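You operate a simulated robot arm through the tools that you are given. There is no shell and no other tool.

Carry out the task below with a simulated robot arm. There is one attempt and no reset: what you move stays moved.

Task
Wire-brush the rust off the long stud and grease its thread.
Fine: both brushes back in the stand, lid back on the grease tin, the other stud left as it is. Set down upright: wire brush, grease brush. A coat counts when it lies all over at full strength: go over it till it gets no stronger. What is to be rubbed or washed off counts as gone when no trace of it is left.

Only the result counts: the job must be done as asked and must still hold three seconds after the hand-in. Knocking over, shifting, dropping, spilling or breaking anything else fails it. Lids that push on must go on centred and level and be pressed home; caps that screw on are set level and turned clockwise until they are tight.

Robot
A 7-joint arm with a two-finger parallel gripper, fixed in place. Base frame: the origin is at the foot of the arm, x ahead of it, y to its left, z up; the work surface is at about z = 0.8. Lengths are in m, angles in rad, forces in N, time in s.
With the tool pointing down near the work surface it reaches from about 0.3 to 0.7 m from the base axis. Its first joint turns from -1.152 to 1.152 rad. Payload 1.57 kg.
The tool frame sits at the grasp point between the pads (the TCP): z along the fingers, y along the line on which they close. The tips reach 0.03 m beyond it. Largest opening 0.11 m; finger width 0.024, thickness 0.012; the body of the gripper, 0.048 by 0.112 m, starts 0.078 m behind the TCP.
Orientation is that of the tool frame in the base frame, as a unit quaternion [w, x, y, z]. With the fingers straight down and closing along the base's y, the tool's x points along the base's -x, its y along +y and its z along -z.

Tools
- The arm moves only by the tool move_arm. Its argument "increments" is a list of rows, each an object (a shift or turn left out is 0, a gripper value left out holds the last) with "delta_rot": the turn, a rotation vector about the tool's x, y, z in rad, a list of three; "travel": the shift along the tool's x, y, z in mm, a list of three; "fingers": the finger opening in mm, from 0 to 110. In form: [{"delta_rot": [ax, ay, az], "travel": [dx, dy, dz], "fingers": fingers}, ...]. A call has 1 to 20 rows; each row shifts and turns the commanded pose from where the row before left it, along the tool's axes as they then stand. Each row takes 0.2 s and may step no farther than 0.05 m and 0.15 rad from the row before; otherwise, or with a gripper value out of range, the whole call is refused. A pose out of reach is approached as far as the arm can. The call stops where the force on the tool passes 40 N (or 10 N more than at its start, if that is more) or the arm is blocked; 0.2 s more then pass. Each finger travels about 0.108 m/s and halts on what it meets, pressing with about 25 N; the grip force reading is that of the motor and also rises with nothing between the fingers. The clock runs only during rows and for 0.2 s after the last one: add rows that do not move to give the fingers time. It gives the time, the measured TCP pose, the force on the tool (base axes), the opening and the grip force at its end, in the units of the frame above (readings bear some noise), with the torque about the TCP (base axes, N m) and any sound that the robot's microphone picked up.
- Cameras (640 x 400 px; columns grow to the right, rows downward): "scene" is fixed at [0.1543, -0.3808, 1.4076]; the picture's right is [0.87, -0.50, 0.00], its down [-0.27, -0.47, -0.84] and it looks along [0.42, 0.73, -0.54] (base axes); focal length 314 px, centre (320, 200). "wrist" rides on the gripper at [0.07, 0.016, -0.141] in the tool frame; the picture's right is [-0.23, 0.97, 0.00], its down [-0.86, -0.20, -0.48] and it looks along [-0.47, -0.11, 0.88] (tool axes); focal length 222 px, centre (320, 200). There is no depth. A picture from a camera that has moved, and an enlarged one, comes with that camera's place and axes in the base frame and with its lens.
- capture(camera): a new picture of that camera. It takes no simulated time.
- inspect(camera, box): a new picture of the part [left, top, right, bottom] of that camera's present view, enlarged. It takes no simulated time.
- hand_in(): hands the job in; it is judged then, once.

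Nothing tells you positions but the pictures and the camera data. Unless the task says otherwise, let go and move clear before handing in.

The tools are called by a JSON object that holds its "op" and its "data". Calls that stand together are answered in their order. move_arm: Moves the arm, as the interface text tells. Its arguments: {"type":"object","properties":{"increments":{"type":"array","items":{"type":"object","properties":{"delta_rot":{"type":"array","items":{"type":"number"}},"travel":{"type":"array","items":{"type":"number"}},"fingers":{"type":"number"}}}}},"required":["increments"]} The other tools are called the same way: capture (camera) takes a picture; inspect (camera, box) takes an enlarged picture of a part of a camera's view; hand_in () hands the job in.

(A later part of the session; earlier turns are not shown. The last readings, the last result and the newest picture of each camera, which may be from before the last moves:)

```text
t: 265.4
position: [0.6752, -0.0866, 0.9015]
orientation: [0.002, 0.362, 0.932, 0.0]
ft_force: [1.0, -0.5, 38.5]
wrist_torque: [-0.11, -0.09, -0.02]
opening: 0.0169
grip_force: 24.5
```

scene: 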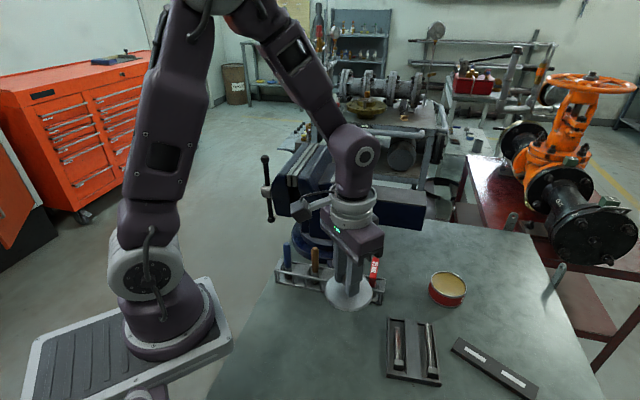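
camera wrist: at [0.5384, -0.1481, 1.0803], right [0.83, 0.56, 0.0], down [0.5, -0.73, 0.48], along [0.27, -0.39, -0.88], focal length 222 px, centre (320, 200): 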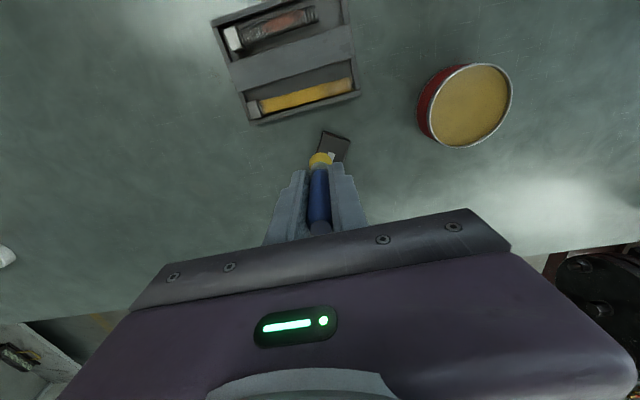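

It is loaded, and I pressed more than needed. I lift straight out and check the tin.

{"op": "move_arm", "data": {"increments": [{"travel": [0, 0, -2.5]}, {"travel": [0, 0, -10]}, {"travel": [0, 0, -35]}, {"travel": [0, 0, -40]}, {"travel": [0, 0, 0]}]}}

{"op": "inspect", "data": {"camera": "scene", "box": [410, 220, 490, 320]}}

{"op": "inspect", "data": {"camera": "wrist", "box": [260, 90, 380, 250]}}

```text
t: 266.6
position: [0.6756, -0.086, 0.9877]
orientation: [-0.001, 0.362, 0.932, 0.0]
ft_force: [0.5, 0.7, -0.9]
wrist_torque: [-0.01, 0.02, -0.03]
opening: 0.0168
grip_force: 25.6
```

```text
4.00 times, centred on (450, 270) of scene
camera zoom: at [0.1543, -0.3808, 1.4076], right [0.87, -0.5, 0.0], down [-0.27, -0.47, -0.84], along [0.42, 0.73, -0.54], focal length 1256 px, centre (-200, -80)
```

zoom: 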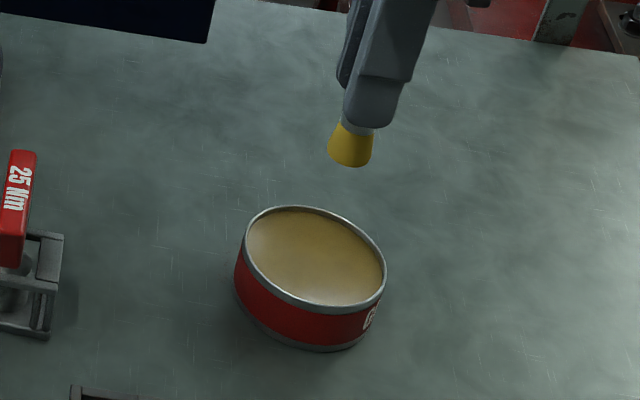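

```text
2.50 times, centred on (320, 170) of wrist
camera zoom: at [0.6347, -0.0265, 1.1288], right [0.83, 0.56, 0.0], down [0.5, -0.73, 0.48], along [0.27, -0.39, -0.88], focal length 555 px, centre (320, 275)
```

zoom: 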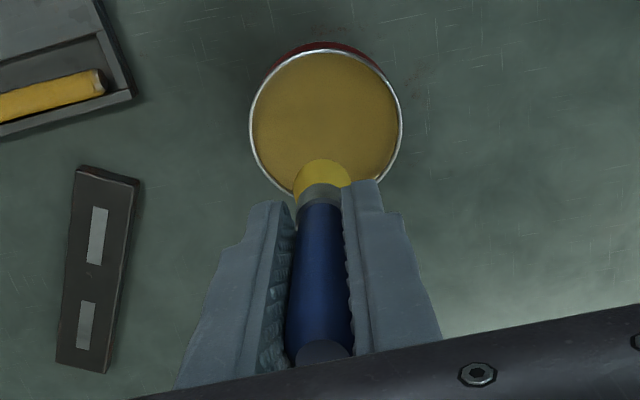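

The tin has not moved and the brush is reloaded. I return over the stud, now better centred, and find contact again.

{"op": "move_arm", "data": {"increments": [{"travel": [12.3, -39.3, 0]}, {"travel": [12.3, -39.3, 0]}, {"travel": [12.3, -39.3, 0]}, {"travel": [12.3, -39.3, 0]}, {"travel": [0, 0, 0]}, {"travel": [0, 0, 35]}, {"travel": [0, 0, 35]}, {"travel": [0, 0, 20]}, {"travel": [0, 0, 0]}]}}

{"op": "inspect", "data": {"camera": "scene", "box": [395, 300, 455, 380]}}

```text
t: 268.6
position: [0.5309, -0.1692, 0.898]
orientation: [0.0, 0.362, 0.932, 0.0]
ft_force: [-0.6, -0.2, -0.1]
wrist_torque: [0.02, 0.04, 0.01]
opening: 0.0167
grip_force: 25.0
```

```text
5.00 times, centred on (425, 340) of scene
camera zoom: at [0.1543, -0.3808, 1.4076], right [0.87, -0.5, 0.0], down [-0.27, -0.47, -0.84], along [0.42, 0.73, -0.54], focal length 1570 px, centre (-205, -500)
```

zoom: 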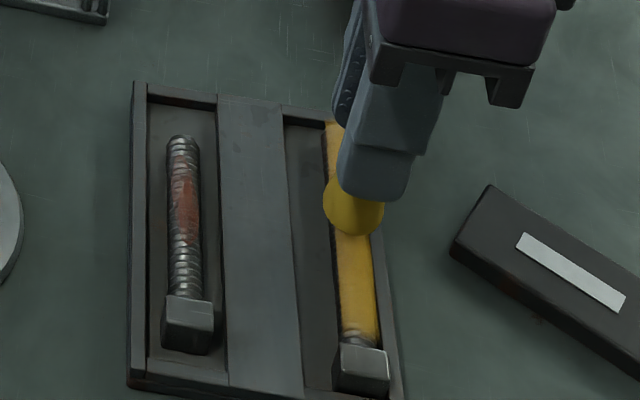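

{"op": "move_arm", "data": {"increments": [{"travel": [0, 0, 2]}, {"travel": [0, 0, 2]}, {"travel": [0, 0, 1]}, {"travel": [0, 0, 0]}]}}

{"op": "move_arm", "data": {"increments": [{"travel": [0, 0, 0.6]}, {"travel": [0, 0, 0]}]}}

```text
t: 269.6
position: [0.532, -0.1677, 0.8933]
orientation: [0.0, 0.363, 0.932, 0.0]
ft_force: [-0.5, -0.8, -0.3]
wrist_torque: [0.01, 0.01, -0.04]
opening: 0.0168
grip_force: 24.3
```

```text
t: 270.2
position: [0.5313, -0.1675, 0.8923]
orientation: [-0.001, 0.363, 0.932, 0.0]
ft_force: [0.6, 0.2, 0.1]
wrist_torque: [0.0, -0.01, 0.04]
opening: 0.0171
grip_force: 25.5
```

{"op": "move_arm", "data": {"increments": [{"travel": [0, 0, 0.6]}, {"travel": [0, 0, 0.5]}, {"travel": [0, 0, 0]}]}}

{"op": "move_arm", "data": {"increments": [{"travel": [0, 0, 0.5]}, {"travel": [0, 0, 0]}]}}

```text
t: 271.0
position: [0.5313, -0.1674, 0.8892]
orientation: [-0.001, 0.363, 0.932, 0.0]
ft_force: [0.1, -0.2, -0.4]
wrist_torque: [0.01, 0.01, -0.01]
opening: 0.0169
grip_force: 24.4
```

```text
t: 271.6
position: [0.5316, -0.1687, 0.8894]
orientation: [-0.001, 0.362, 0.932, 0.0]
ft_force: [0.5, -1.4, -0.2]
wrist_torque: [0.01, 0.0, -0.03]
opening: 0.0168
grip_force: 24.5
```

{"op": "move_arm", "data": {"increments": [{"travel": [0, 0, 0.6]}, {"travel": [0, 0, 0]}]}}

{"op": "move_arm", "data": {"increments": [{"travel": [0, 0, 0.6]}, {"travel": [0, 0, 0]}]}}

```text
t: 272.2
position: [0.5312, -0.1677, 0.8894]
orientation: [0.0, 0.363, 0.932, 0.0]
ft_force: [-1.1, -0.7, -0.1]
wrist_torque: [0.01, 0.04, 0.01]
opening: 0.0172
grip_force: 25.5
```

```text
t: 272.8
position: [0.5318, -0.1678, 0.8889]
orientation: [0.001, 0.362, 0.932, 0.0]
ft_force: [-0.7, 0.7, 7.9]
wrist_torque: [-0.04, 0.04, 0.02]
opening: 0.0171
grip_force: 25.1
```

Contact at about 8 N. I stroke to the head, then the full length to the tip.

{"op": "move_arm", "data": {"increments": [{"travel": [0, -7, -0.1]}, {"travel": [0, -7, -0.1]}, {"travel": [0, -7, -0.1]}, {"travel": [0, -7, -0.1]}, {"travel": [0, -7, -0.1]}, {"travel": [0, -2, 0]}, {"travel": [0, 0, 0]}]}}

{"op": "move_arm", "data": {"increments": [{"travel": [0, -2, 0]}, {"travel": [0, 0, 0]}]}}

{"op": "inspect", "data": {"camera": "wrist", "box": [270, 90, 430, 190]}}

{"op": "inspect", "data": {"camera": "scene", "box": [395, 310, 455, 390]}}

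```text
t: 274.4
position: [0.5064, -0.1962, 0.89]
orientation: [-0.001, 0.362, 0.932, 0.001]
ft_force: [1.0, 2.1, 7.9]
wrist_torque: [0.01, -0.06, 0.0]
opening: 0.0168
grip_force: 25.2
```

```text
t: 275.0
position: [0.5058, -0.1965, 0.8887]
orientation: [0.0, 0.362, 0.932, 0.0]
ft_force: [1.9, 1.4, 7.6]
wrist_torque: [0.05, -0.13, -0.03]
opening: 0.017
grip_force: 25.0
```

```text
4.00 times, centred on (350, 140) of wrist
camera zoom: at [0.4649, -0.138, 1.031], right [0.83, 0.56, 0.0], down [0.5, -0.73, 0.48], along [0.27, -0.39, -0.88], focal length 888 px, centre (200, 440)
```

zoom: 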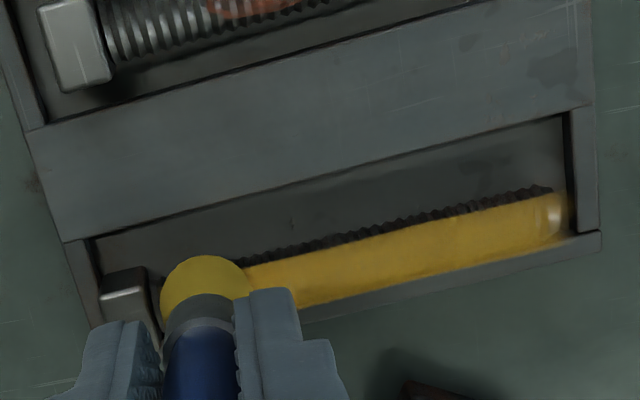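

```text
5.00 times, centred on (425, 350) of scene
camera zoom: at [0.1542, -0.3807, 1.4076], right [0.87, -0.5, 0.0], down [-0.27, -0.47, -0.84], along [0.42, 0.73, -0.54], focal length 1570 px, centre (-205, -550)
```

zoom: 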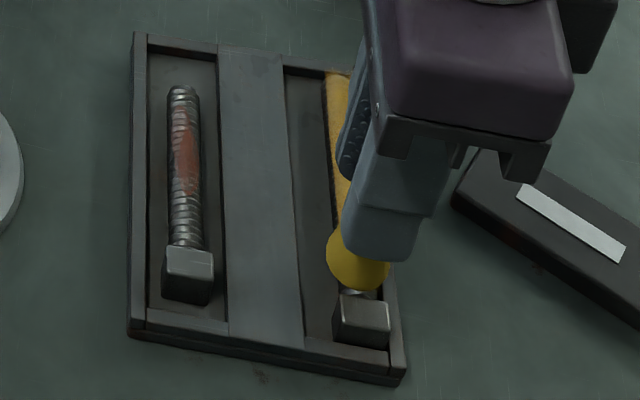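

{"op": "move_arm", "data": {"increments": [{"travel": [0, -1.5, 0]}, {"travel": [0, 0, 0]}]}}

{"op": "move_arm", "data": {"increments": [{"travel": [0, -1.5, 0]}, {"travel": [0, 0, 0]}]}}

```text
t: 275.6
position: [0.5041, -0.1982, 0.8899]
orientation: [0.0, 0.363, 0.932, 0.0]
ft_force: [3.6, 1.1, 11.0]
wrist_torque: [0.02, -0.17, 0.04]
opening: 0.017
grip_force: 24.7
```

```text
t: 276.2
position: [0.504, -0.1982, 0.8899]
orientation: [0.0, 0.363, 0.932, -0.001]
ft_force: [2.5, 3.2, 13.3]
wrist_torque: [0.01, -0.16, -0.03]
opening: 0.0171
grip_force: 24.9
```

I wiggle sideways against the head, then stroke the whole length to just past the tip.

{"op": "move_arm", "data": {"increments": [{"travel": [2, 0, 0]}, {"travel": [-2, 1, 0]}, {"travel": [-2, 0, 0]}, {"travel": [2, -1, 0]}, {"travel": [0, 5, 0.05]}, {"travel": [0, 7, 0.1]}, {"travel": [0, 7, 0.1]}, {"travel": [0, 7, 0.1]}, {"travel": [0, 7, 0.1]}, {"travel": [0, 7, 0.12]}, {"travel": [0, 7, 0.15]}, {"travel": [0, 7, 0.15]}, {"travel": [0, 7, 0.15]}, {"travel": [0, 7, 0.15]}, {"travel": [0, 7, 0.15]}, {"travel": [0, 7, 0.15]}, {"travel": [0, 4, 0.1]}, {"travel": [0, 0, 0]}]}}

{"op": "inspect", "data": {"camera": "wrist", "box": [200, 90, 360, 190]}}

{"op": "inspect", "data": {"camera": "scene", "box": [395, 300, 455, 380]}}

```text
t: 280.0
position: [0.5622, -0.1352, 0.8875]
orientation: [-0.001, 0.362, 0.932, 0.0]
ft_force: [-0.6, -1.3, 8.9]
wrist_torque: [-0.18, 0.16, 0.03]
opening: 0.0169
grip_force: 25.0
```

```text
4.00 times, centred on (280, 140) of wrist
camera zoom: at [0.521, -0.0758, 1.0291], right [0.83, 0.56, 0.0], down [0.5, -0.73, 0.48], along [0.27, -0.39, -0.88], focal length 888 px, centre (480, 440)
```

zoom: 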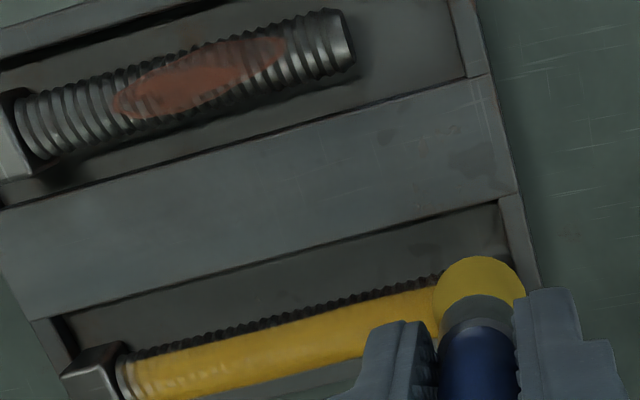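

```text
5.00 times, centred on (425, 340) of scene
camera zoom: at [0.1541, -0.3808, 1.4076], right [0.87, -0.5, 0.0], down [-0.27, -0.47, -0.84], along [0.42, 0.73, -0.54], focal length 1570 px, centre (-205, -500)
```

zoom: 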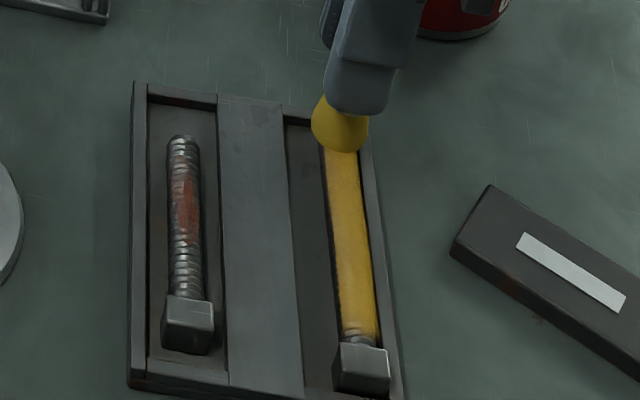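

{"op": "move_arm", "data": {"increments": [{"travel": [2.5, 0, 0]}, {"travel": [-2.5, -2, 0]}, {"travel": [-2.5, 2, 0]}, {"travel": [0, -7, -0.15]}, {"travel": [0, -7, -0.15]}, {"travel": [0, -7, -0.15]}, {"travel": [0, -7, -0.15]}, {"travel": [0, -7, -0.15]}, {"travel": [0, -7, -0.15]}, {"travel": [0, -7, -0.12]}, {"travel": [0, -7, -0.1]}, {"travel": [0, -7, -0.1]}, {"travel": [0, -7, -0.1]}, {"travel": [0, -7, -0.1]}, {"travel": [0, -5, -0.05]}, {"travel": [0, 0, 0]}]}}

{"op": "move_arm", "data": {"increments": [{"travel": [2.5, -2, 0]}, {"travel": [2.5, 2, 0]}, {"travel": [0, 5, 0.05]}, {"travel": [0, 7, 0.1]}, {"travel": [0, 7, 0.1]}, {"travel": [0, 7, 0.1]}, {"travel": [0, 7, 0.1]}, {"travel": [0, 7, 0.12]}, {"travel": [0, 7, 0.15]}, {"travel": [0, 7, 0.15]}, {"travel": [0, 7, 0.15]}, {"travel": [0, 7, 0.15]}, {"travel": [0, 7, 0.15]}, {"travel": [0, 7, 0.15]}, {"travel": [0, 3, 0.1]}, {"travel": [0, 0, 0]}]}}

{"op": "move_arm", "data": {"increments": [{"travel": [0, 0, -15]}, {"travel": [0, -20, -25]}, {"travel": [-30, -25, -4]}, {"travel": [-27, 0, 0]}, {"travel": [0, 0, 0]}]}}

{"op": "inspect", "data": {"camera": "wrist", "box": [230, 50, 370, 140]}}

{"op": "inspect", "data": {"camera": "wrist", "box": [310, 70, 360, 110]}}

{"op": "inspect", "data": {"camera": "wrist", "box": [245, 85, 300, 125]}}

{"op": "inspect", "data": {"camera": "scene", "box": [405, 315, 445, 375]}}

```text
t: 283.4
position: [0.5094, -0.197, 0.8888]
orientation: [0.0, 0.363, 0.932, 0.0]
ft_force: [3.1, 3.9, 19.7]
wrist_torque: [0.05, -0.1, 0.03]
opening: 0.017
grip_force: 25.1
```

```text
t: 286.8
position: [0.5612, -0.1314, 0.8878]
orientation: [0.0, 0.362, 0.932, 0.0]
ft_force: [-1.2, -0.4, 5.3]
wrist_torque: [-0.12, 0.09, -0.01]
opening: 0.0169
grip_force: 25.4
```

```text
t: 288.0
position: [0.5722, -0.2032, 0.9316]
orientation: [-0.001, 0.363, 0.932, 0.0]
ft_force: [0.4, -0.1, 0.0]
wrist_torque: [0.0, 0.02, 0.04]
opening: 0.017
grip_force: 24.9
```

```text
4.44 times, centred on (300, 95) of wrist
camera zoom: at [0.532, -0.1452, 1.0726], right [0.83, 0.56, 0.0], down [0.5, -0.73, 0.48], along [0.27, -0.39, -0.88], focal length 987 px, centre (409, 667)
```

zoom: 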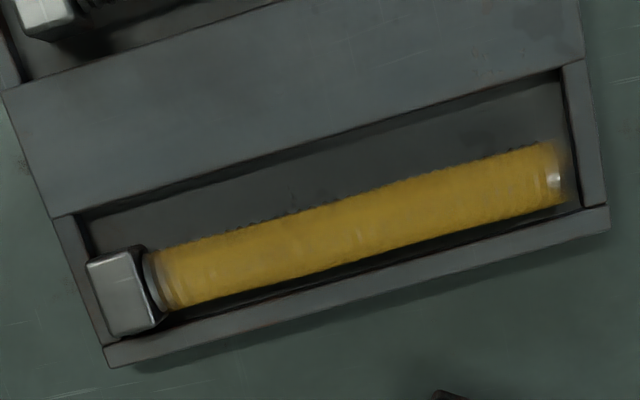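

```text
10.00 times, centred on (335, 90) of wrist
camera zoom: at [0.532, -0.1452, 1.0726], right [0.83, 0.56, 0.0], down [0.5, -0.73, 0.48], along [0.27, -0.39, -0.88], focal length 2221 px, centre (170, 1300)
```

zoom: 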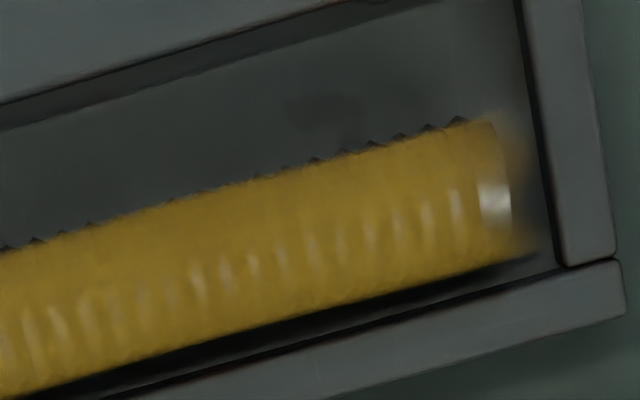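

```text
10.00 times, centred on (272, 105) of wrist
camera zoom: at [0.532, -0.1452, 1.0726], right [0.83, 0.56, 0.0], down [0.5, -0.73, 0.48], along [0.27, -0.39, -0.88], focal length 2221 px, centre (795, 1150)
```

zoom: 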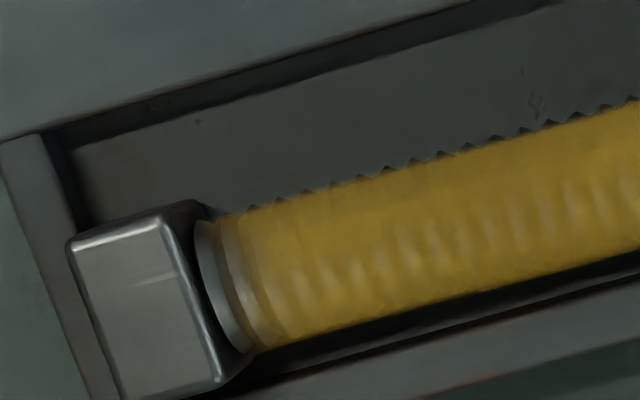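

```text
6.67 times, centred on (425, 345) of scene
camera zoom: at [0.1543, -0.3808, 1.4076], right [0.87, -0.5, 0.0], down [-0.27, -0.47, -0.84], along [0.42, 0.73, -0.54], focal length 2094 px, centre (-380, -767)
```

zoom: 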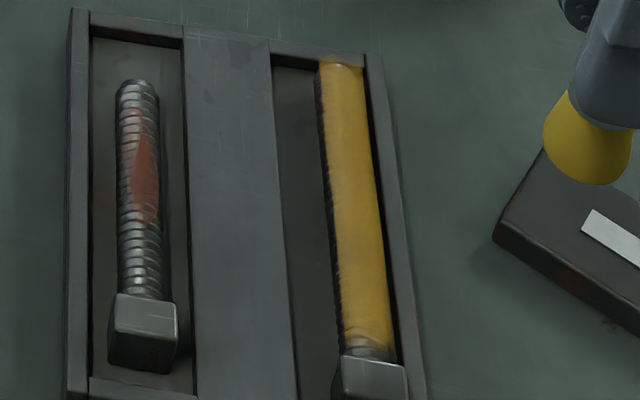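

The coat now looks the same as before the reload, even and yellow over the whole length. The soft fade at both ends is equal, so it gets no stronger. I take the grease brush back to above its slot.

{"op": "move_arm", "data": {"increments": [{"travel": [0, 0, -40]}, {"travel": [0, 0, -40]}, {"travel": [0, 0, -30]}, {"delta_rot": [0, 0, -0.1388]}, {"delta_rot": [0, 0, -0.1388]}, {"delta_rot": [0, 0, -0.1388]}, {"delta_rot": [0, 0, -0.1388]}, {"delta_rot": [0, 0, -0.1388]}, {"delta_rot": [0, 0, -0.1388]}, {"delta_rot": [0, 0, -0.1388]}, {"delta_rot": [0, 0, -0.1388]}, {"delta_rot": [0, 0, -0.1388]}, {"delta_rot": [0, 0, -0.1388]}, {"delta_rot": [0, 0, -0.1388]}, {"travel": [0, 0, 0]}]}}

{"op": "move_arm", "data": {"increments": [{"travel": [-12.1, 43.6, 0]}, {"travel": [-12.1, 43.6, 0]}, {"travel": [-12.1, 43.6, 0]}, {"travel": [-12.1, 43.6, 0]}, {"travel": [-12.1, 43.6, 0]}, {"travel": [-12.1, 43.6, 0]}, {"travel": [-12.1, 43.6, 0]}, {"travel": [-12.1, 43.6, 0]}, {"travel": [-12.1, 43.6, 0]}, {"travel": [0, 0, 0]}, {"travel": [0, 0, 0]}]}}

{"op": "move_arm", "data": {"increments": [{"travel": [0, 0, 0]}]}}

{"op": "move_arm", "data": {"increments": [{"travel": [0, 0, 0]}]}}

{"op": "inspect", "data": {"camera": "wrist", "box": [270, 90, 400, 245]}}

{"op": "inspect", "data": {"camera": "scene", "box": [250, 150, 360, 300]}}

```text
t: 291.2
position: [0.5748, -0.2039, 1.0408]
orientation: [0.001, -0.383, 0.924, 0.001]
ft_force: [0.1, -0.3, -1.0]
wrist_torque: [-0.03, -0.01, -0.03]
opening: 0.0169
grip_force: 25.1
```

```text
t: 293.6
position: [0.3756, 0.1496, 1.0408]
orientation: [0.0, -0.382, 0.924, 0.0]
ft_force: [-0.5, -0.4, -0.7]
wrist_torque: [-0.03, -0.02, 0.03]
opening: 0.0169
grip_force: 25.0
```

```text
t: 294.0
position: [0.3758, 0.1504, 1.041]
orientation: [0.0, -0.382, 0.924, 0.001]
ft_force: [-0.4, -0.7, -0.5]
wrist_torque: [-0.03, -0.01, 0.0]
opening: 0.0171
grip_force: 24.9
```

```text
t: 294.4
position: [0.375, 0.1503, 1.041]
orientation: [0.0, -0.383, 0.924, 0.001]
ft_force: [-0.2, -0.2, -1.3]
wrist_torque: [0.0, -0.01, 0.0]
opening: 0.0169
grip_force: 25.3
```

```text
2.58 times, centred on (335, 168) of wrist
camera zoom: at [0.3137, 0.1121, 1.1823], right [-0.53, 0.85, 0.0], down [0.75, 0.46, 0.48], along [0.41, 0.25, -0.88], focal length 573 px, centre (281, 284)
```

zoom: 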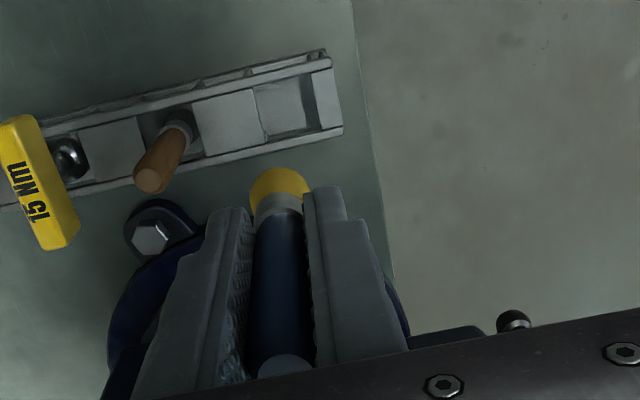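

```text
2.67 times, centred on (305, 225) of scene
camera zoom: at [0.1543, -0.3808, 1.4076], right [0.87, -0.5, 0.0], down [-0.27, -0.47, -0.84], along [0.42, 0.73, -0.54], focal length 837 px, centre (360, 133)
```

zoom: 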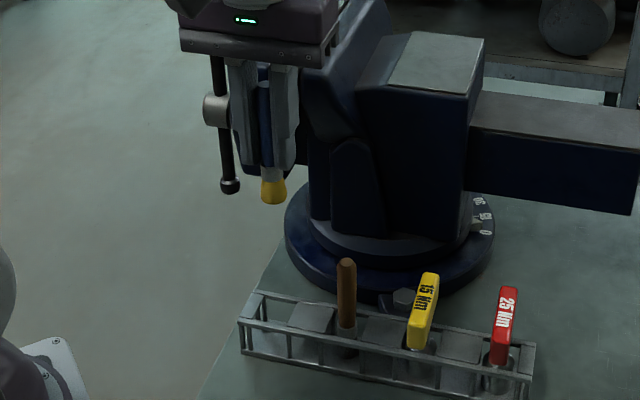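

The brush tip is a few millimetres off the slot centre, so I correct and lower part way to check.

{"op": "move_arm", "data": {"increments": [{"travel": [4.5, 5.4, 0]}, {"travel": [0, 0, 35]}, {"travel": [0, 0, 35]}, {"travel": [0, 0, 30]}, {"travel": [0, 0, 20]}, {"travel": [0, 0, 0]}]}}

{"op": "inspect", "data": {"camera": "scene", "box": [260, 220, 340, 300]}}

{"op": "inspect", "data": {"camera": "wrist", "box": [260, 110, 400, 230]}}

```text
t: 295.8
position: [0.3652, 0.1521, 0.9226]
orientation: [0.0, -0.382, 0.924, 0.001]
ft_force: [0.9, 0.6, -0.5]
wrist_torque: [0.01, 0.02, -0.02]
opening: 0.0169
grip_force: 25.2
```

```text
5.00 times, centred on (300, 260) of scene
camera zoom: at [0.1543, -0.3808, 1.4076], right [0.87, -0.5, 0.0], down [-0.27, -0.47, -0.84], along [0.42, 0.73, -0.54], focal length 1570 px, centre (420, -100)
```

zoom: 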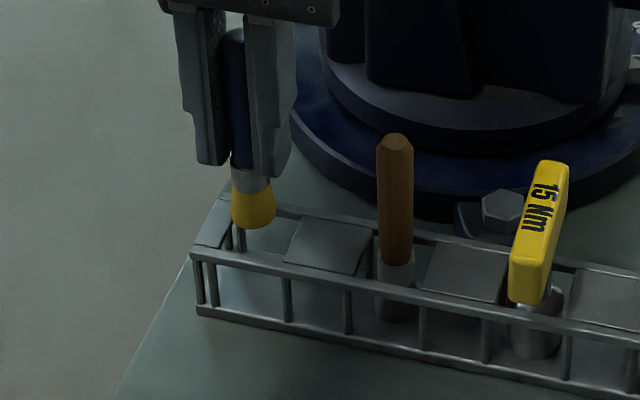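

```text
3.33 times, centred on (330, 170) of wrist
camera zoom: at [0.3047, 0.1142, 1.0642], right [-0.53, 0.85, 0.0], down [0.75, 0.46, 0.48], along [0.41, 0.25, -0.88], focal length 740 px, centre (287, 300)
```

zoom: 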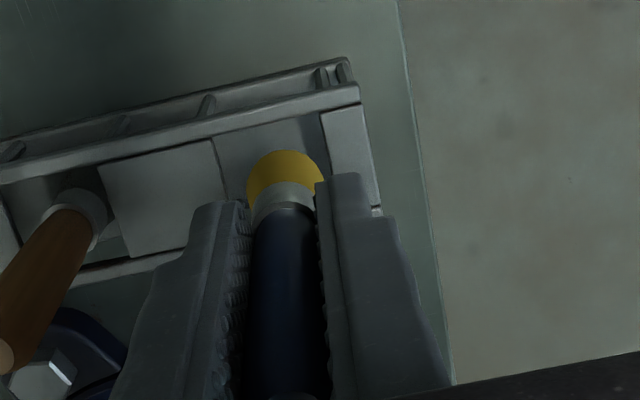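

{"op": "move_arm", "data": {"increments": [{"travel": [1.1, -3.5, 0]}, {"travel": [0, 0, 0]}, {"travel": [0, 0, 0]}]}}

{"op": "inspect", "data": {"camera": "wrist", "box": [260, 110, 400, 230]}}

{"op": "inspect", "data": {"camera": "scene", "box": [270, 240, 320, 290]}}

```text
t: 296.6
position: [0.3673, 0.1472, 0.9217]
orientation: [0.0, -0.382, 0.924, 0.0]
ft_force: [-0.9, 0.0, -0.9]
wrist_torque: [-0.03, 0.02, -0.02]
opening: 0.0171
grip_force: 25.3
```

```text
3.33 times, centred on (330, 170) of wrist
camera zoom: at [0.3066, 0.111, 1.0642], right [-0.53, 0.85, 0.0], down [0.75, 0.46, 0.48], along [0.41, 0.25, -0.88], focal length 740 px, centre (287, 300)
```

zoom: 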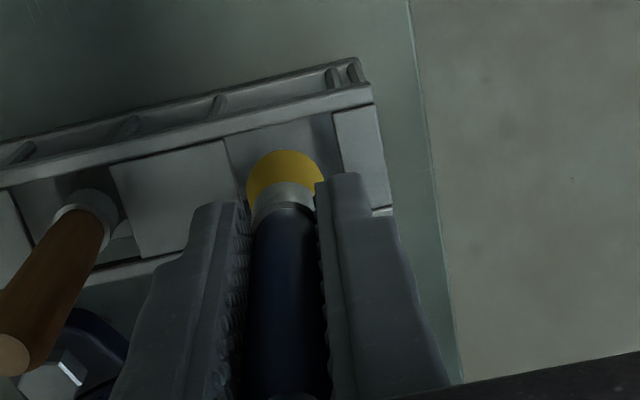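

```text
8.00 times, centred on (295, 265) of scene
camera zoom: at [0.1543, -0.3808, 1.4076], right [0.87, -0.5, 0.0], down [-0.27, -0.47, -0.84], along [0.42, 0.73, -0.54], focal length 2512 px, centre (520, -320)
```

zoom: 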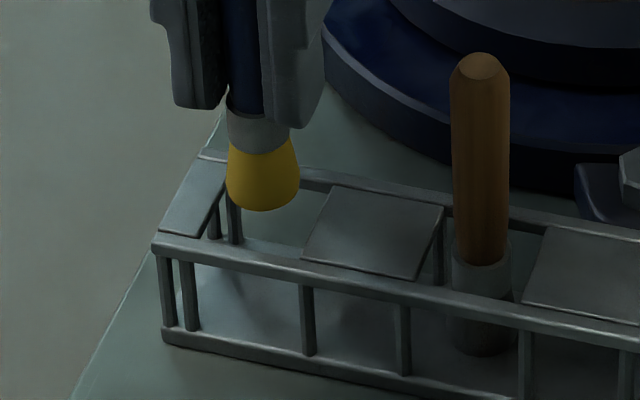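

Now well centred. I lower further into the slot, then step to the floor.

{"op": "move_arm", "data": {"increments": [{"travel": [0, 0, 12]}, {"travel": [0, 0, 12]}, {"travel": [0, 0, 10]}, {"travel": [0, 0, 0]}]}}

{"op": "inspect", "data": {"camera": "scene", "box": [270, 240, 320, 290]}}

{"op": "inspect", "data": {"camera": "wrist", "box": [260, 110, 400, 230]}}

```text
t: 297.6
position: [0.367, 0.1481, 0.8887]
orientation: [0.0, -0.383, 0.924, 0.0]
ft_force: [0.3, 0.1, -1.2]
wrist_torque: [0.0, 0.02, 0.0]
opening: 0.0167
grip_force: 25.2
```

```text
8.00 times, centred on (295, 265) of scene
camera zoom: at [0.1543, -0.3808, 1.4076], right [0.87, -0.5, 0.0], down [-0.27, -0.47, -0.84], along [0.42, 0.73, -0.54], focal length 2512 px, centre (520, -320)
```

zoom: 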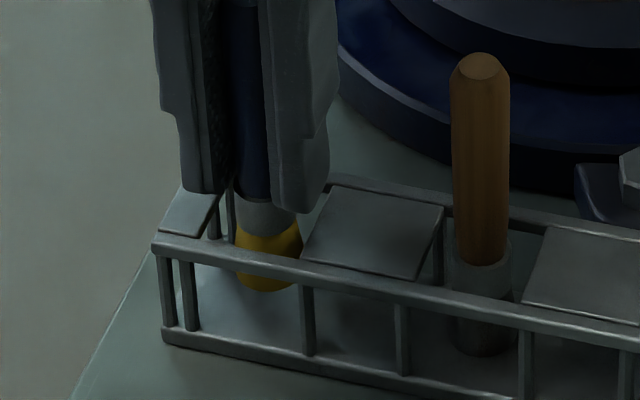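

```text
3.33 times, centred on (330, 170) of wrist
camera zoom: at [0.3067, 0.1107, 1.0299], right [-0.53, 0.85, 0.0], down [0.75, 0.46, 0.48], along [0.41, 0.25, -0.88], focal length 740 px, centre (287, 300)
```

zoom: 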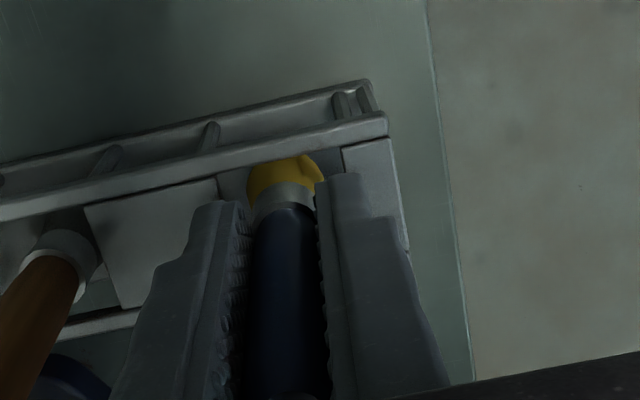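

{"op": "move_arm", "data": {"increments": [{"travel": [0, 0, 4]}, {"travel": [0, 0, 4]}, {"travel": [0, 0, 2]}, {"travel": [0, 0, 0]}]}}

{"op": "move_arm", "data": {"increments": [{"travel": [0, 0, 1]}, {"travel": [0, 0, 0]}]}}

{"op": "inspect", "data": {"camera": "scene", "box": [270, 240, 320, 290]}}

```text
t: 298.6
position: [0.3674, 0.1468, 0.8785]
orientation: [0.0, -0.382, 0.924, 0.0]
ft_force: [-0.7, -0.1, -0.5]
wrist_torque: [0.01, 0.01, 0.0]
opening: 0.0171
grip_force: 24.8
```

```text
t: 299.2
position: [0.367, 0.1477, 0.8771]
orientation: [0.0, -0.382, 0.924, 0.0]
ft_force: [-0.1, -0.3, -1.3]
wrist_torque: [-0.03, 0.01, 0.0]
opening: 0.0171
grip_force: 24.8
```

```text
8.00 times, centred on (295, 265) of scene
camera zoom: at [0.1543, -0.3808, 1.4076], right [0.87, -0.5, 0.0], down [-0.27, -0.47, -0.84], along [0.42, 0.73, -0.54], focal length 2512 px, centre (520, -320)
```

zoom: 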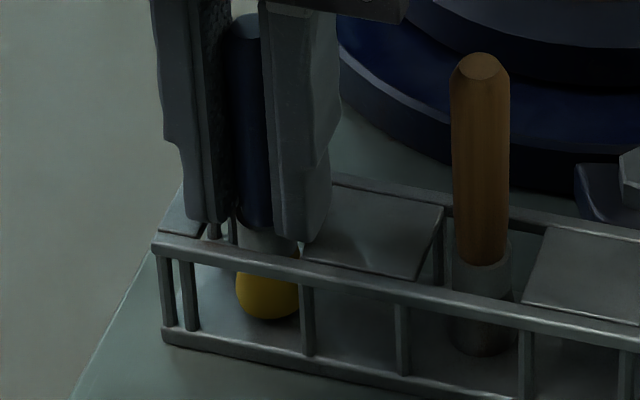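

{"op": "move_arm", "data": {"increments": [{"travel": [0, 0, 1]}, {"travel": [0, 0, 0]}]}}

{"op": "move_arm", "data": {"increments": [{"travel": [0, 0, 1]}, {"travel": [0, 0, 0]}]}}

```text
t: 299.8
position: [0.3676, 0.148, 0.8763]
orientation: [0.0, -0.382, 0.924, 0.0]
ft_force: [0.4, 0.1, -0.3]
wrist_torque: [0.01, 0.0, -0.02]
opening: 0.0168
grip_force: 24.2
```

```text
t: 300.4
position: [0.3671, 0.1486, 0.8752]
orientation: [0.0, -0.383, 0.924, -0.001]
ft_force: [-4.9, 0.5, 31.8]
wrist_torque: [-0.3, 0.32, -0.07]
opening: 0.0168
grip_force: 24.7
```

The contact torque suggests the brush's front edge touches something at the front of the slot. I raise slightly, move 4 mm to the rear and try again.

{"op": "move_arm", "data": {"increments": [{"travel": [0, 0, -4]}, {"travel": [0, 0, 0]}]}}

{"op": "inspect", "data": {"camera": "wrist", "box": [260, 110, 400, 250]}}

{"op": "inspect", "data": {"camera": "scene", "box": [275, 240, 315, 285]}}

```text
t: 301.0
position: [0.3678, 0.1477, 0.8787]
orientation: [0.001, -0.382, 0.924, 0.001]
ft_force: [-0.5, 0.4, 0.1]
wrist_torque: [-0.01, -0.02, 0.01]
opening: 0.0173
grip_force: 24.2
```

```text
2.86 times, centred on (330, 180) of wrist
camera zoom: at [0.307, 0.11, 1.0199], right [-0.53, 0.85, 0.0], down [0.75, 0.46, 0.48], along [0.41, 0.25, -0.88], focal length 635 px, centre (291, 257)
```

zoom: 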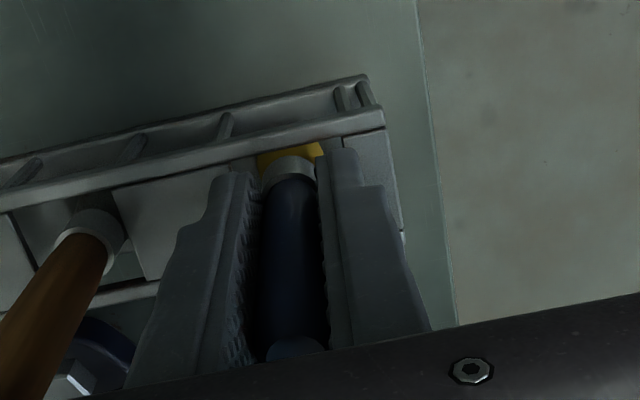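

```text
8.89 times, centred on (295, 262) of scene
camera zoom: at [0.1543, -0.3808, 1.4076], right [0.87, -0.5, 0.0], down [-0.27, -0.47, -0.84], along [0.42, 0.73, -0.54], focal length 2791 px, centre (542, -356)
```

zoom: 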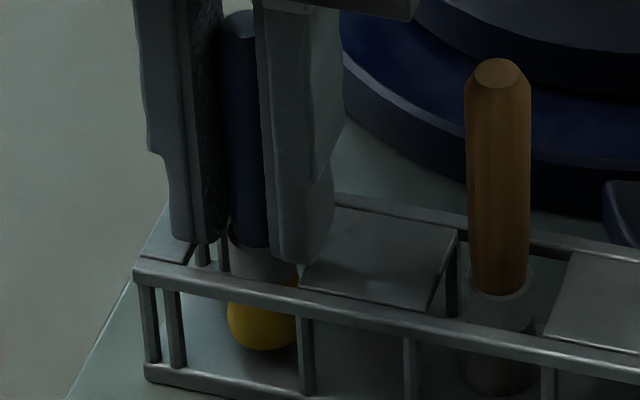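

The brush axis is about 6 mm too near the front rail. I shift it 6 mm to the rear within the slot and lower again.

{"op": "move_arm", "data": {"increments": [{"travel": [-3, 0, 0]}, {"travel": [-3, -0.3, 0]}, {"travel": [0, 0, 0]}]}}

{"op": "inspect", "data": {"camera": "wrist", "box": [260, 110, 400, 250]}}

{"op": "move_arm", "data": {"increments": [{"travel": [0, 0, 1.5]}, {"travel": [0, 0, 1]}, {"travel": [0, 0, 0]}]}}

```text
t: 301.8
position: [0.3715, 0.1523, 0.8804]
orientation: [-0.001, -0.382, 0.924, 0.001]
ft_force: [0.2, -0.1, -0.5]
wrist_torque: [0.04, -0.01, 0.0]
opening: 0.0169
grip_force: 24.6
```

```text
2.86 times, centred on (330, 180) of wrist
camera zoom: at [0.311, 0.1148, 1.0205], right [-0.53, 0.85, 0.0], down [0.75, 0.46, 0.48], along [0.41, 0.25, -0.88], focal length 635 px, centre (291, 257)
```

zoom: 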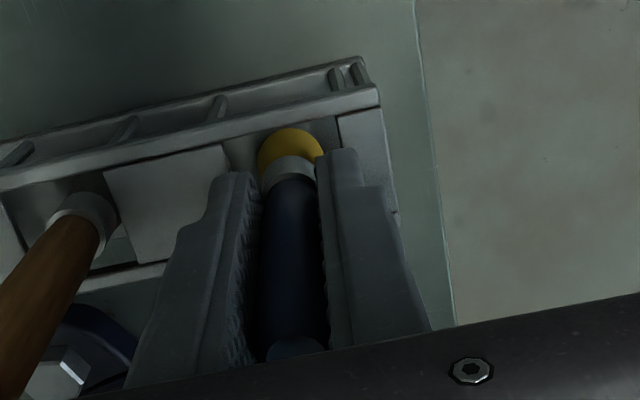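

```text
t: 302.6
position: [0.3726, 0.1525, 0.876]
orientation: [0.0, -0.382, 0.924, 0.0]
ft_force: [0.0, -0.2, -1.1]
wrist_torque: [-0.02, 0.01, -0.03]
opening: 0.0169
grip_force: 24.4
```

Much better centred now. I continue down to the slot floor in small steps.

{"op": "move_arm", "data": {"increments": [{"travel": [0, 0, 0.8]}, {"travel": [0, 0, 0]}]}}

{"op": "move_arm", "data": {"increments": [{"travel": [0, 0, 0.8]}, {"travel": [0, 0, 0]}]}}

```text
t: 303.2
position: [0.3719, 0.1532, 0.8774]
orientation: [0.0, -0.383, 0.924, 0.0]
ft_force: [0.2, -0.3, -1.1]
wrist_torque: [-0.02, 0.02, 0.01]
opening: 0.0168
grip_force: 24.4
```

```text
t: 303.8
position: [0.3727, 0.1541, 0.8741]
orientation: [0.0, -0.383, 0.924, 0.0]
ft_force: [0.5, 0.1, -0.4]
wrist_torque: [0.01, 0.01, 0.0]
opening: 0.0167
grip_force: 25.3
```

{"op": "move_arm", "data": {"increments": [{"travel": [0, 0, 0.8]}, {"travel": [0, 0, 0]}]}}

{"op": "inspect", "data": {"camera": "scene", "box": [275, 240, 315, 285]}}

```text
t: 304.4
position: [0.3721, 0.1543, 0.8752]
orientation: [0.001, -0.381, 0.925, 0.001]
ft_force: [-3.3, -0.9, 12.5]
wrist_torque: [-0.08, 0.14, 0.02]
opening: 0.017
grip_force: 25.1
stopped in row 2: the force on the tool passed its limit at 42 N (the readings are from after the stop); the commanded pose is now the measured one
```

```text
8.89 times, centred on (295, 262) of scene
camera zoom: at [0.1541, -0.3809, 1.4076], right [0.87, -0.5, 0.0], down [-0.27, -0.47, -0.84], along [0.42, 0.73, -0.54], focal length 2791 px, centre (542, -356)
```

zoom: 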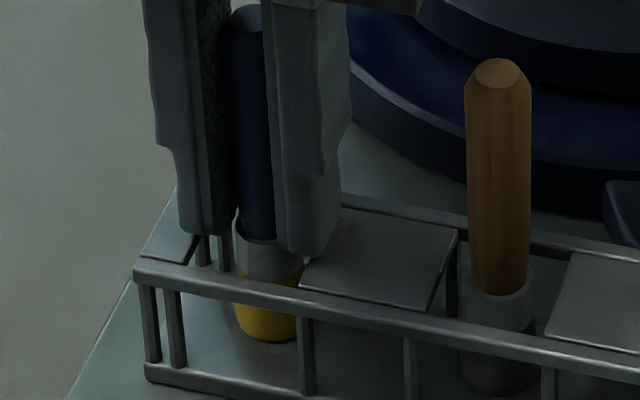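

The fingertips have met the stand's plates while the brush, which had slid up in the grip, is still a few millimetres above the floor. I relieve the contact, recentre, and ease the grip gradually so the brush slides down guided between the fingers.

{"op": "move_arm", "data": {"increments": [{"travel": [0, 0, -1]}, {"travel": [2, 0, 0]}, {"travel": [0, 0, 0]}]}}

{"op": "inspect", "data": {"camera": "wrist", "box": [260, 110, 400, 250]}}

{"op": "inspect", "data": {"camera": "scene", "box": [275, 240, 315, 285]}}

```text
t: 305.2
position: [0.372, 0.1509, 0.8745]
orientation: [0.0, -0.382, 0.924, 0.0]
ft_force: [0.7, -0.4, -0.7]
wrist_torque: [0.0, 0.01, -0.01]
opening: 0.0171
grip_force: 25.2
```

```text
2.86 times, centred on (330, 180) of wrist
camera zoom: at [0.3103, 0.1137, 1.0168], right [-0.53, 0.85, 0.0], down [0.75, 0.46, 0.48], along [0.41, 0.25, -0.88], focal length 635 px, centre (291, 257)
```

zoom: 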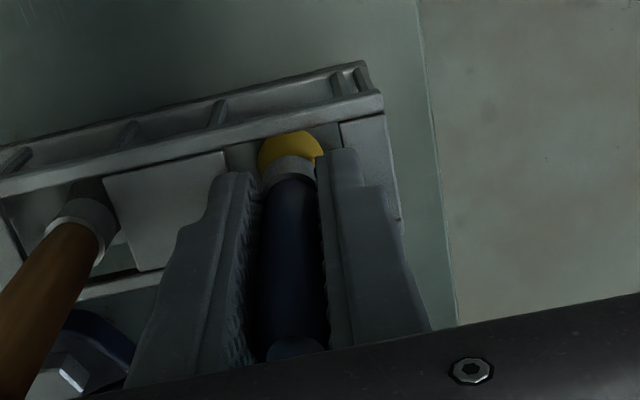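

```text
8.89 times, centred on (295, 262) of scene
camera zoom: at [0.1543, -0.3808, 1.4076], right [0.87, -0.5, 0.0], down [-0.27, -0.47, -0.84], along [0.42, 0.73, -0.54], focal length 2791 px, centre (542, -356)
```

zoom: 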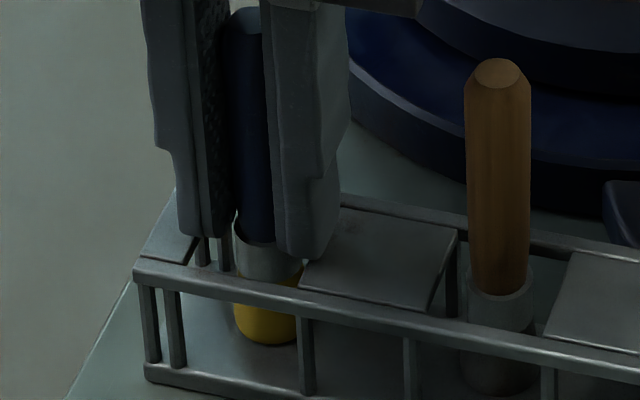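

{"op": "move_arm", "data": {"increments": [{"fingers": 16.8}, {"travel": [0, 0, 0]}]}}

{"op": "move_arm", "data": {"increments": [{"fingers": 17.0}, {"travel": [0, 0, 0]}]}}

{"op": "inspect", "data": {"camera": "scene", "box": [275, 240, 315, 285]}}

```text
t: 305.8
position: [0.3709, 0.1507, 0.8757]
orientation: [0.001, -0.382, 0.924, 0.0]
ft_force: [-0.3, -0.4, -0.1]
wrist_torque: [0.0, -0.02, 0.02]
opening: 0.0178
grip_force: 0.4
```

```text
t: 306.4
position: [0.3716, 0.1521, 0.8765]
orientation: [0.001, -0.382, 0.924, 0.001]
ft_force: [-0.8, -0.6, 0.2]
wrist_torque: [-0.01, 0.01, -0.02]
opening: 0.0177
grip_force: 0.1
```

```text
8.89 times, centred on (295, 262) of scene
camera zoom: at [0.1543, -0.3808, 1.4076], right [0.87, -0.5, 0.0], down [-0.27, -0.47, -0.84], along [0.42, 0.73, -0.54], focal length 2791 px, centre (542, -356)
```

zoom: 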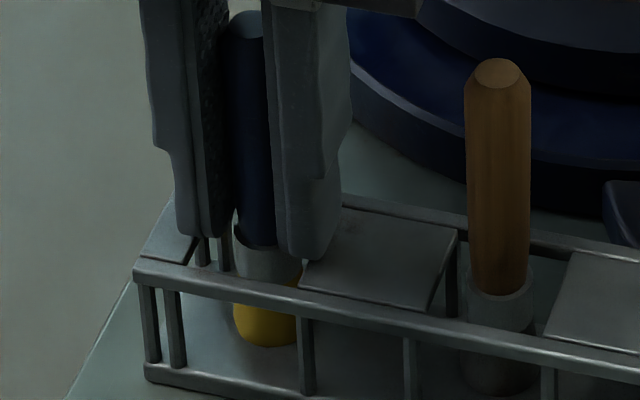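

The brush has settled on the floor after about 1.5 mm and stands free. I open a little more, raise off the plates, open fully and rise.

{"op": "move_arm", "data": {"increments": [{"fingers": 22}, {"travel": [0, 0, 0]}, {"travel": [0, 0, -2]}, {"fingers": 40}, {"travel": [0, 0, 0]}, {"fingers": 56}, {"travel": [0, 0, 0]}]}}

{"op": "inspect", "data": {"camera": "scene", "box": [265, 220, 335, 290]}}

{"op": "inspect", "data": {"camera": "wrist", "box": [260, 110, 400, 250]}}

```text
t: 308.0
position: [0.3706, 0.1515, 0.8778]
orientation: [0.002, -0.382, 0.924, 0.0]
ft_force: [0.0, -0.6, 0.6]
wrist_torque: [-0.01, 0.0, 0.02]
opening: 0.0562
grip_force: 0.0
```

```text
5.71 times, centred on (300, 255) of scene
camera zoom: at [0.1543, -0.3808, 1.4076], right [0.87, -0.5, 0.0], down [-0.27, -0.47, -0.84], along [0.42, 0.73, -0.54], focal length 1794 px, centre (434, -114)
```

zoom: 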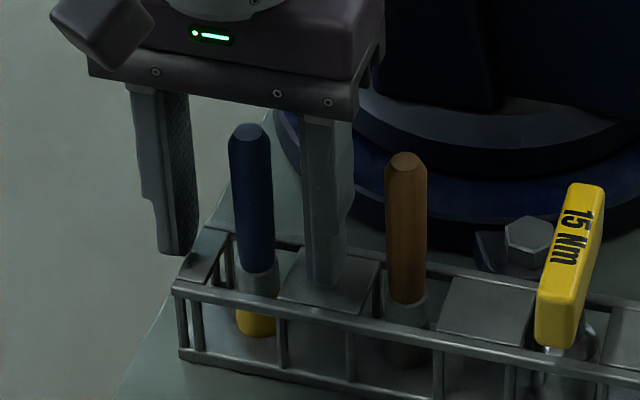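

```text
2.86 times, centred on (330, 180) of wrist
camera zoom: at [0.3101, 0.1135, 1.0187], right [-0.53, 0.85, 0.0], down [0.75, 0.46, 0.48], along [0.41, 0.25, -0.88], focal length 635 px, centre (291, 257)
```

zoom: 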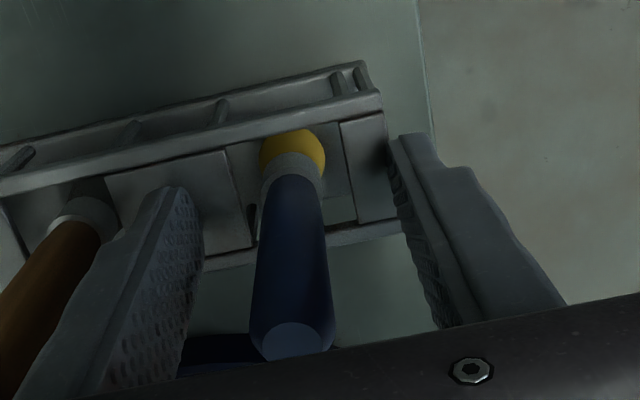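

Both brushes now stand upright in the stand. I rise, square the hand and go above the lid on the table.

{"op": "move_arm", "data": {"increments": [{"travel": [0, 0, -30]}, {"travel": [0, 0, -40]}, {"travel": [0, 0, -40]}, {"travel": [0, 0, -40]}, {"delta_rot": [0, 0, 0.131]}, {"delta_rot": [0, 0, 0.131]}, {"delta_rot": [0, 0, 0.131]}, {"delta_rot": [0, 0, 0.131]}, {"delta_rot": [0, 0, 0.131]}, {"delta_rot": [0, 0, 0.13]}, {"travel": [-3.8, -44.2, 0], "fingers": 64}, {"travel": [-3.8, -44.2, 0]}, {"travel": [-3.8, -44.2, 0]}, {"travel": [-3.8, -44.2, 0]}, {"travel": [-3.8, -44.2, 0]}, {"travel": [0, 0, 0]}]}}

{"op": "move_arm", "data": {"increments": [{"travel": [0, 0, 0]}]}}

{"op": "move_arm", "data": {"increments": [{"travel": [0, 0, 0]}]}}

{"op": "inspect", "data": {"camera": "wrist", "box": [270, 90, 380, 200]}}

{"op": "capture", "data": {"camera": "scene"}}

```text
t: 311.4
position: [0.3904, -0.0692, 1.0268]
orientation: [0.001, 0.001, 1.0, 0.001]
ft_force: [0.2, -0.6, -1.2]
wrist_torque: [0.04, 0.02, 0.0]
opening: 0.0641
grip_force: 0.1
```

```text
t: 311.8
position: [0.3912, -0.0675, 1.0273]
orientation: [0.001, 0.0, 1.0, 0.002]
ft_force: [0.2, 0.3, 0.0]
wrist_torque: [-0.01, -0.02, -0.01]
opening: 0.0637
grip_force: 0.1
```

```text
t: 312.2
position: [0.3911, -0.0676, 1.0268]
orientation: [0.0, 0.001, 1.0, 0.001]
ft_force: [0.1, 0.3, -0.1]
wrist_torque: [0.02, -0.02, -0.03]
opening: 0.0641
grip_force: 0.1
```

```text
3.64 times, centred on (325, 145) of wrist
camera zoom: at [0.3204, -0.0527, 1.1684], right [0.23, 0.97, 0.0], down [0.85, -0.2, 0.48], along [0.47, -0.11, -0.88], focal length 808 px, centre (302, 400)
```

zoom: 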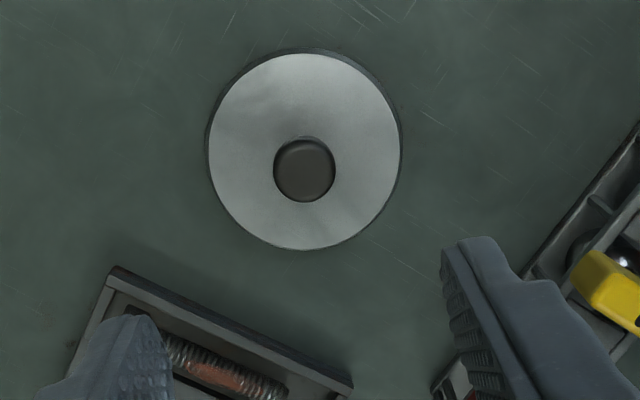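

```text
taken
```

scene: 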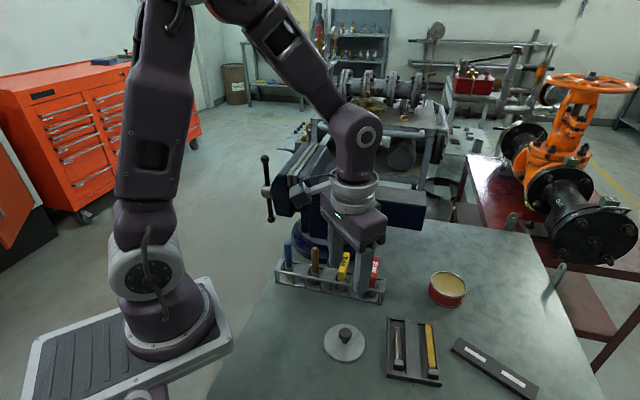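

The coated stud is visible in yellow and everything else is in place. The knob is at about (0.3915, -0.0687), nearly centred under the hand, so I go down and grip it.

{"op": "move_arm", "data": {"increments": [{"travel": [0, -0.6, 40]}, {"travel": [0, 0, 40]}, {"travel": [0, 0, 40]}, {"travel": [0, 0, 35]}, {"travel": [0, 0, 15]}, {"travel": [0, 0, 8]}, {"travel": [0, 0, 0]}]}}

{"op": "inspect", "data": {"camera": "scene", "box": [310, 290, 390, 370]}}

{"op": "inspect", "data": {"camera": "wrist", "box": [260, 110, 400, 240]}}

```text
t: 313.8
position: [0.3898, -0.069, 0.8476]
orientation: [0.001, 0.0, 1.0, 0.001]
ft_force: [0.1, 0.2, 0.2]
wrist_torque: [0.02, 0.02, 0.01]
opening: 0.0638
grip_force: 0.0
```

```text
5.00 times, centred on (350, 330) of scene
camera zoom: at [0.1543, -0.3808, 1.4076], right [0.87, -0.5, 0.0], down [-0.27, -0.47, -0.84], along [0.42, 0.73, -0.54], focal length 1570 px, centre (170, -450)
```

zoom: 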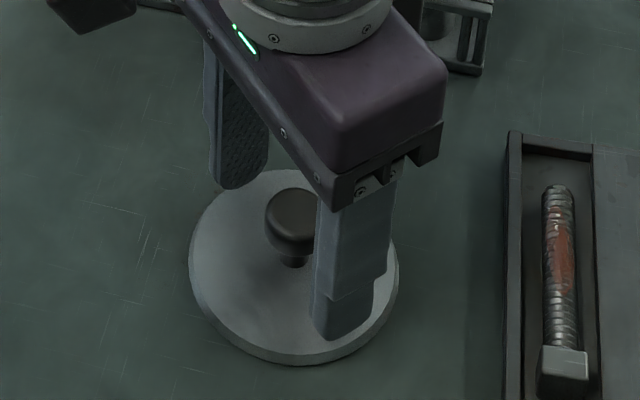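

```text
3.08 times, centred on (330, 175) of wrist
camera zoom: at [0.32, -0.0537, 0.9897], right [0.23, 0.97, 0.0], down [0.85, -0.2, 0.48], along [0.47, -0.11, -0.88], focal length 684 px, centre (289, 277)
```

zoom: 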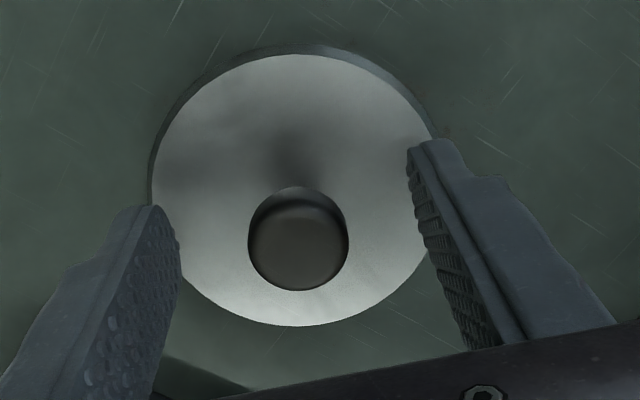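

Compared with the first grip on the tin the knob sits about 1–2 mm differently. I correct to reproduce the same grip and close.

{"op": "move_arm", "data": {"increments": [{"travel": [1.2, 1.7, 1.2]}, {"travel": [0, 0, 0]}]}}

{"op": "inspect", "data": {"camera": "wrist", "box": [260, 110, 400, 240]}}

```text
t: 314.4
position: [0.3889, -0.0674, 0.8482]
orientation: [0.0, 0.001, 1.0, 0.001]
ft_force: [0.4, 0.8, 0.1]
wrist_torque: [-0.02, 0.0, 0.03]
opening: 0.0639
grip_force: 0.0
```

```text
3.08 times, centred on (330, 175) of wrist
camera zoom: at [0.3185, -0.0517, 0.9893], right [0.23, 0.97, 0.0], down [0.85, -0.2, 0.48], along [0.47, -0.11, -0.88], focal length 684 px, centre (289, 277)
```

zoom: 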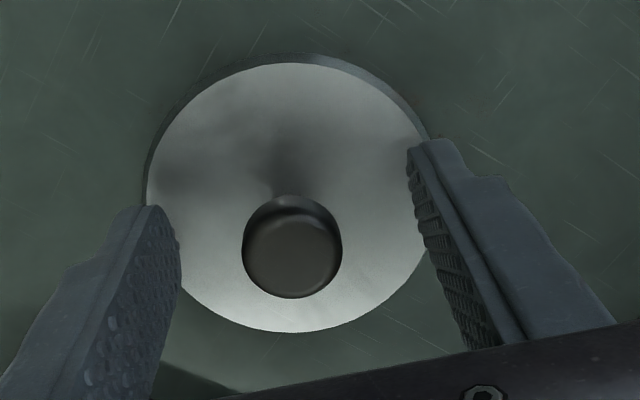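

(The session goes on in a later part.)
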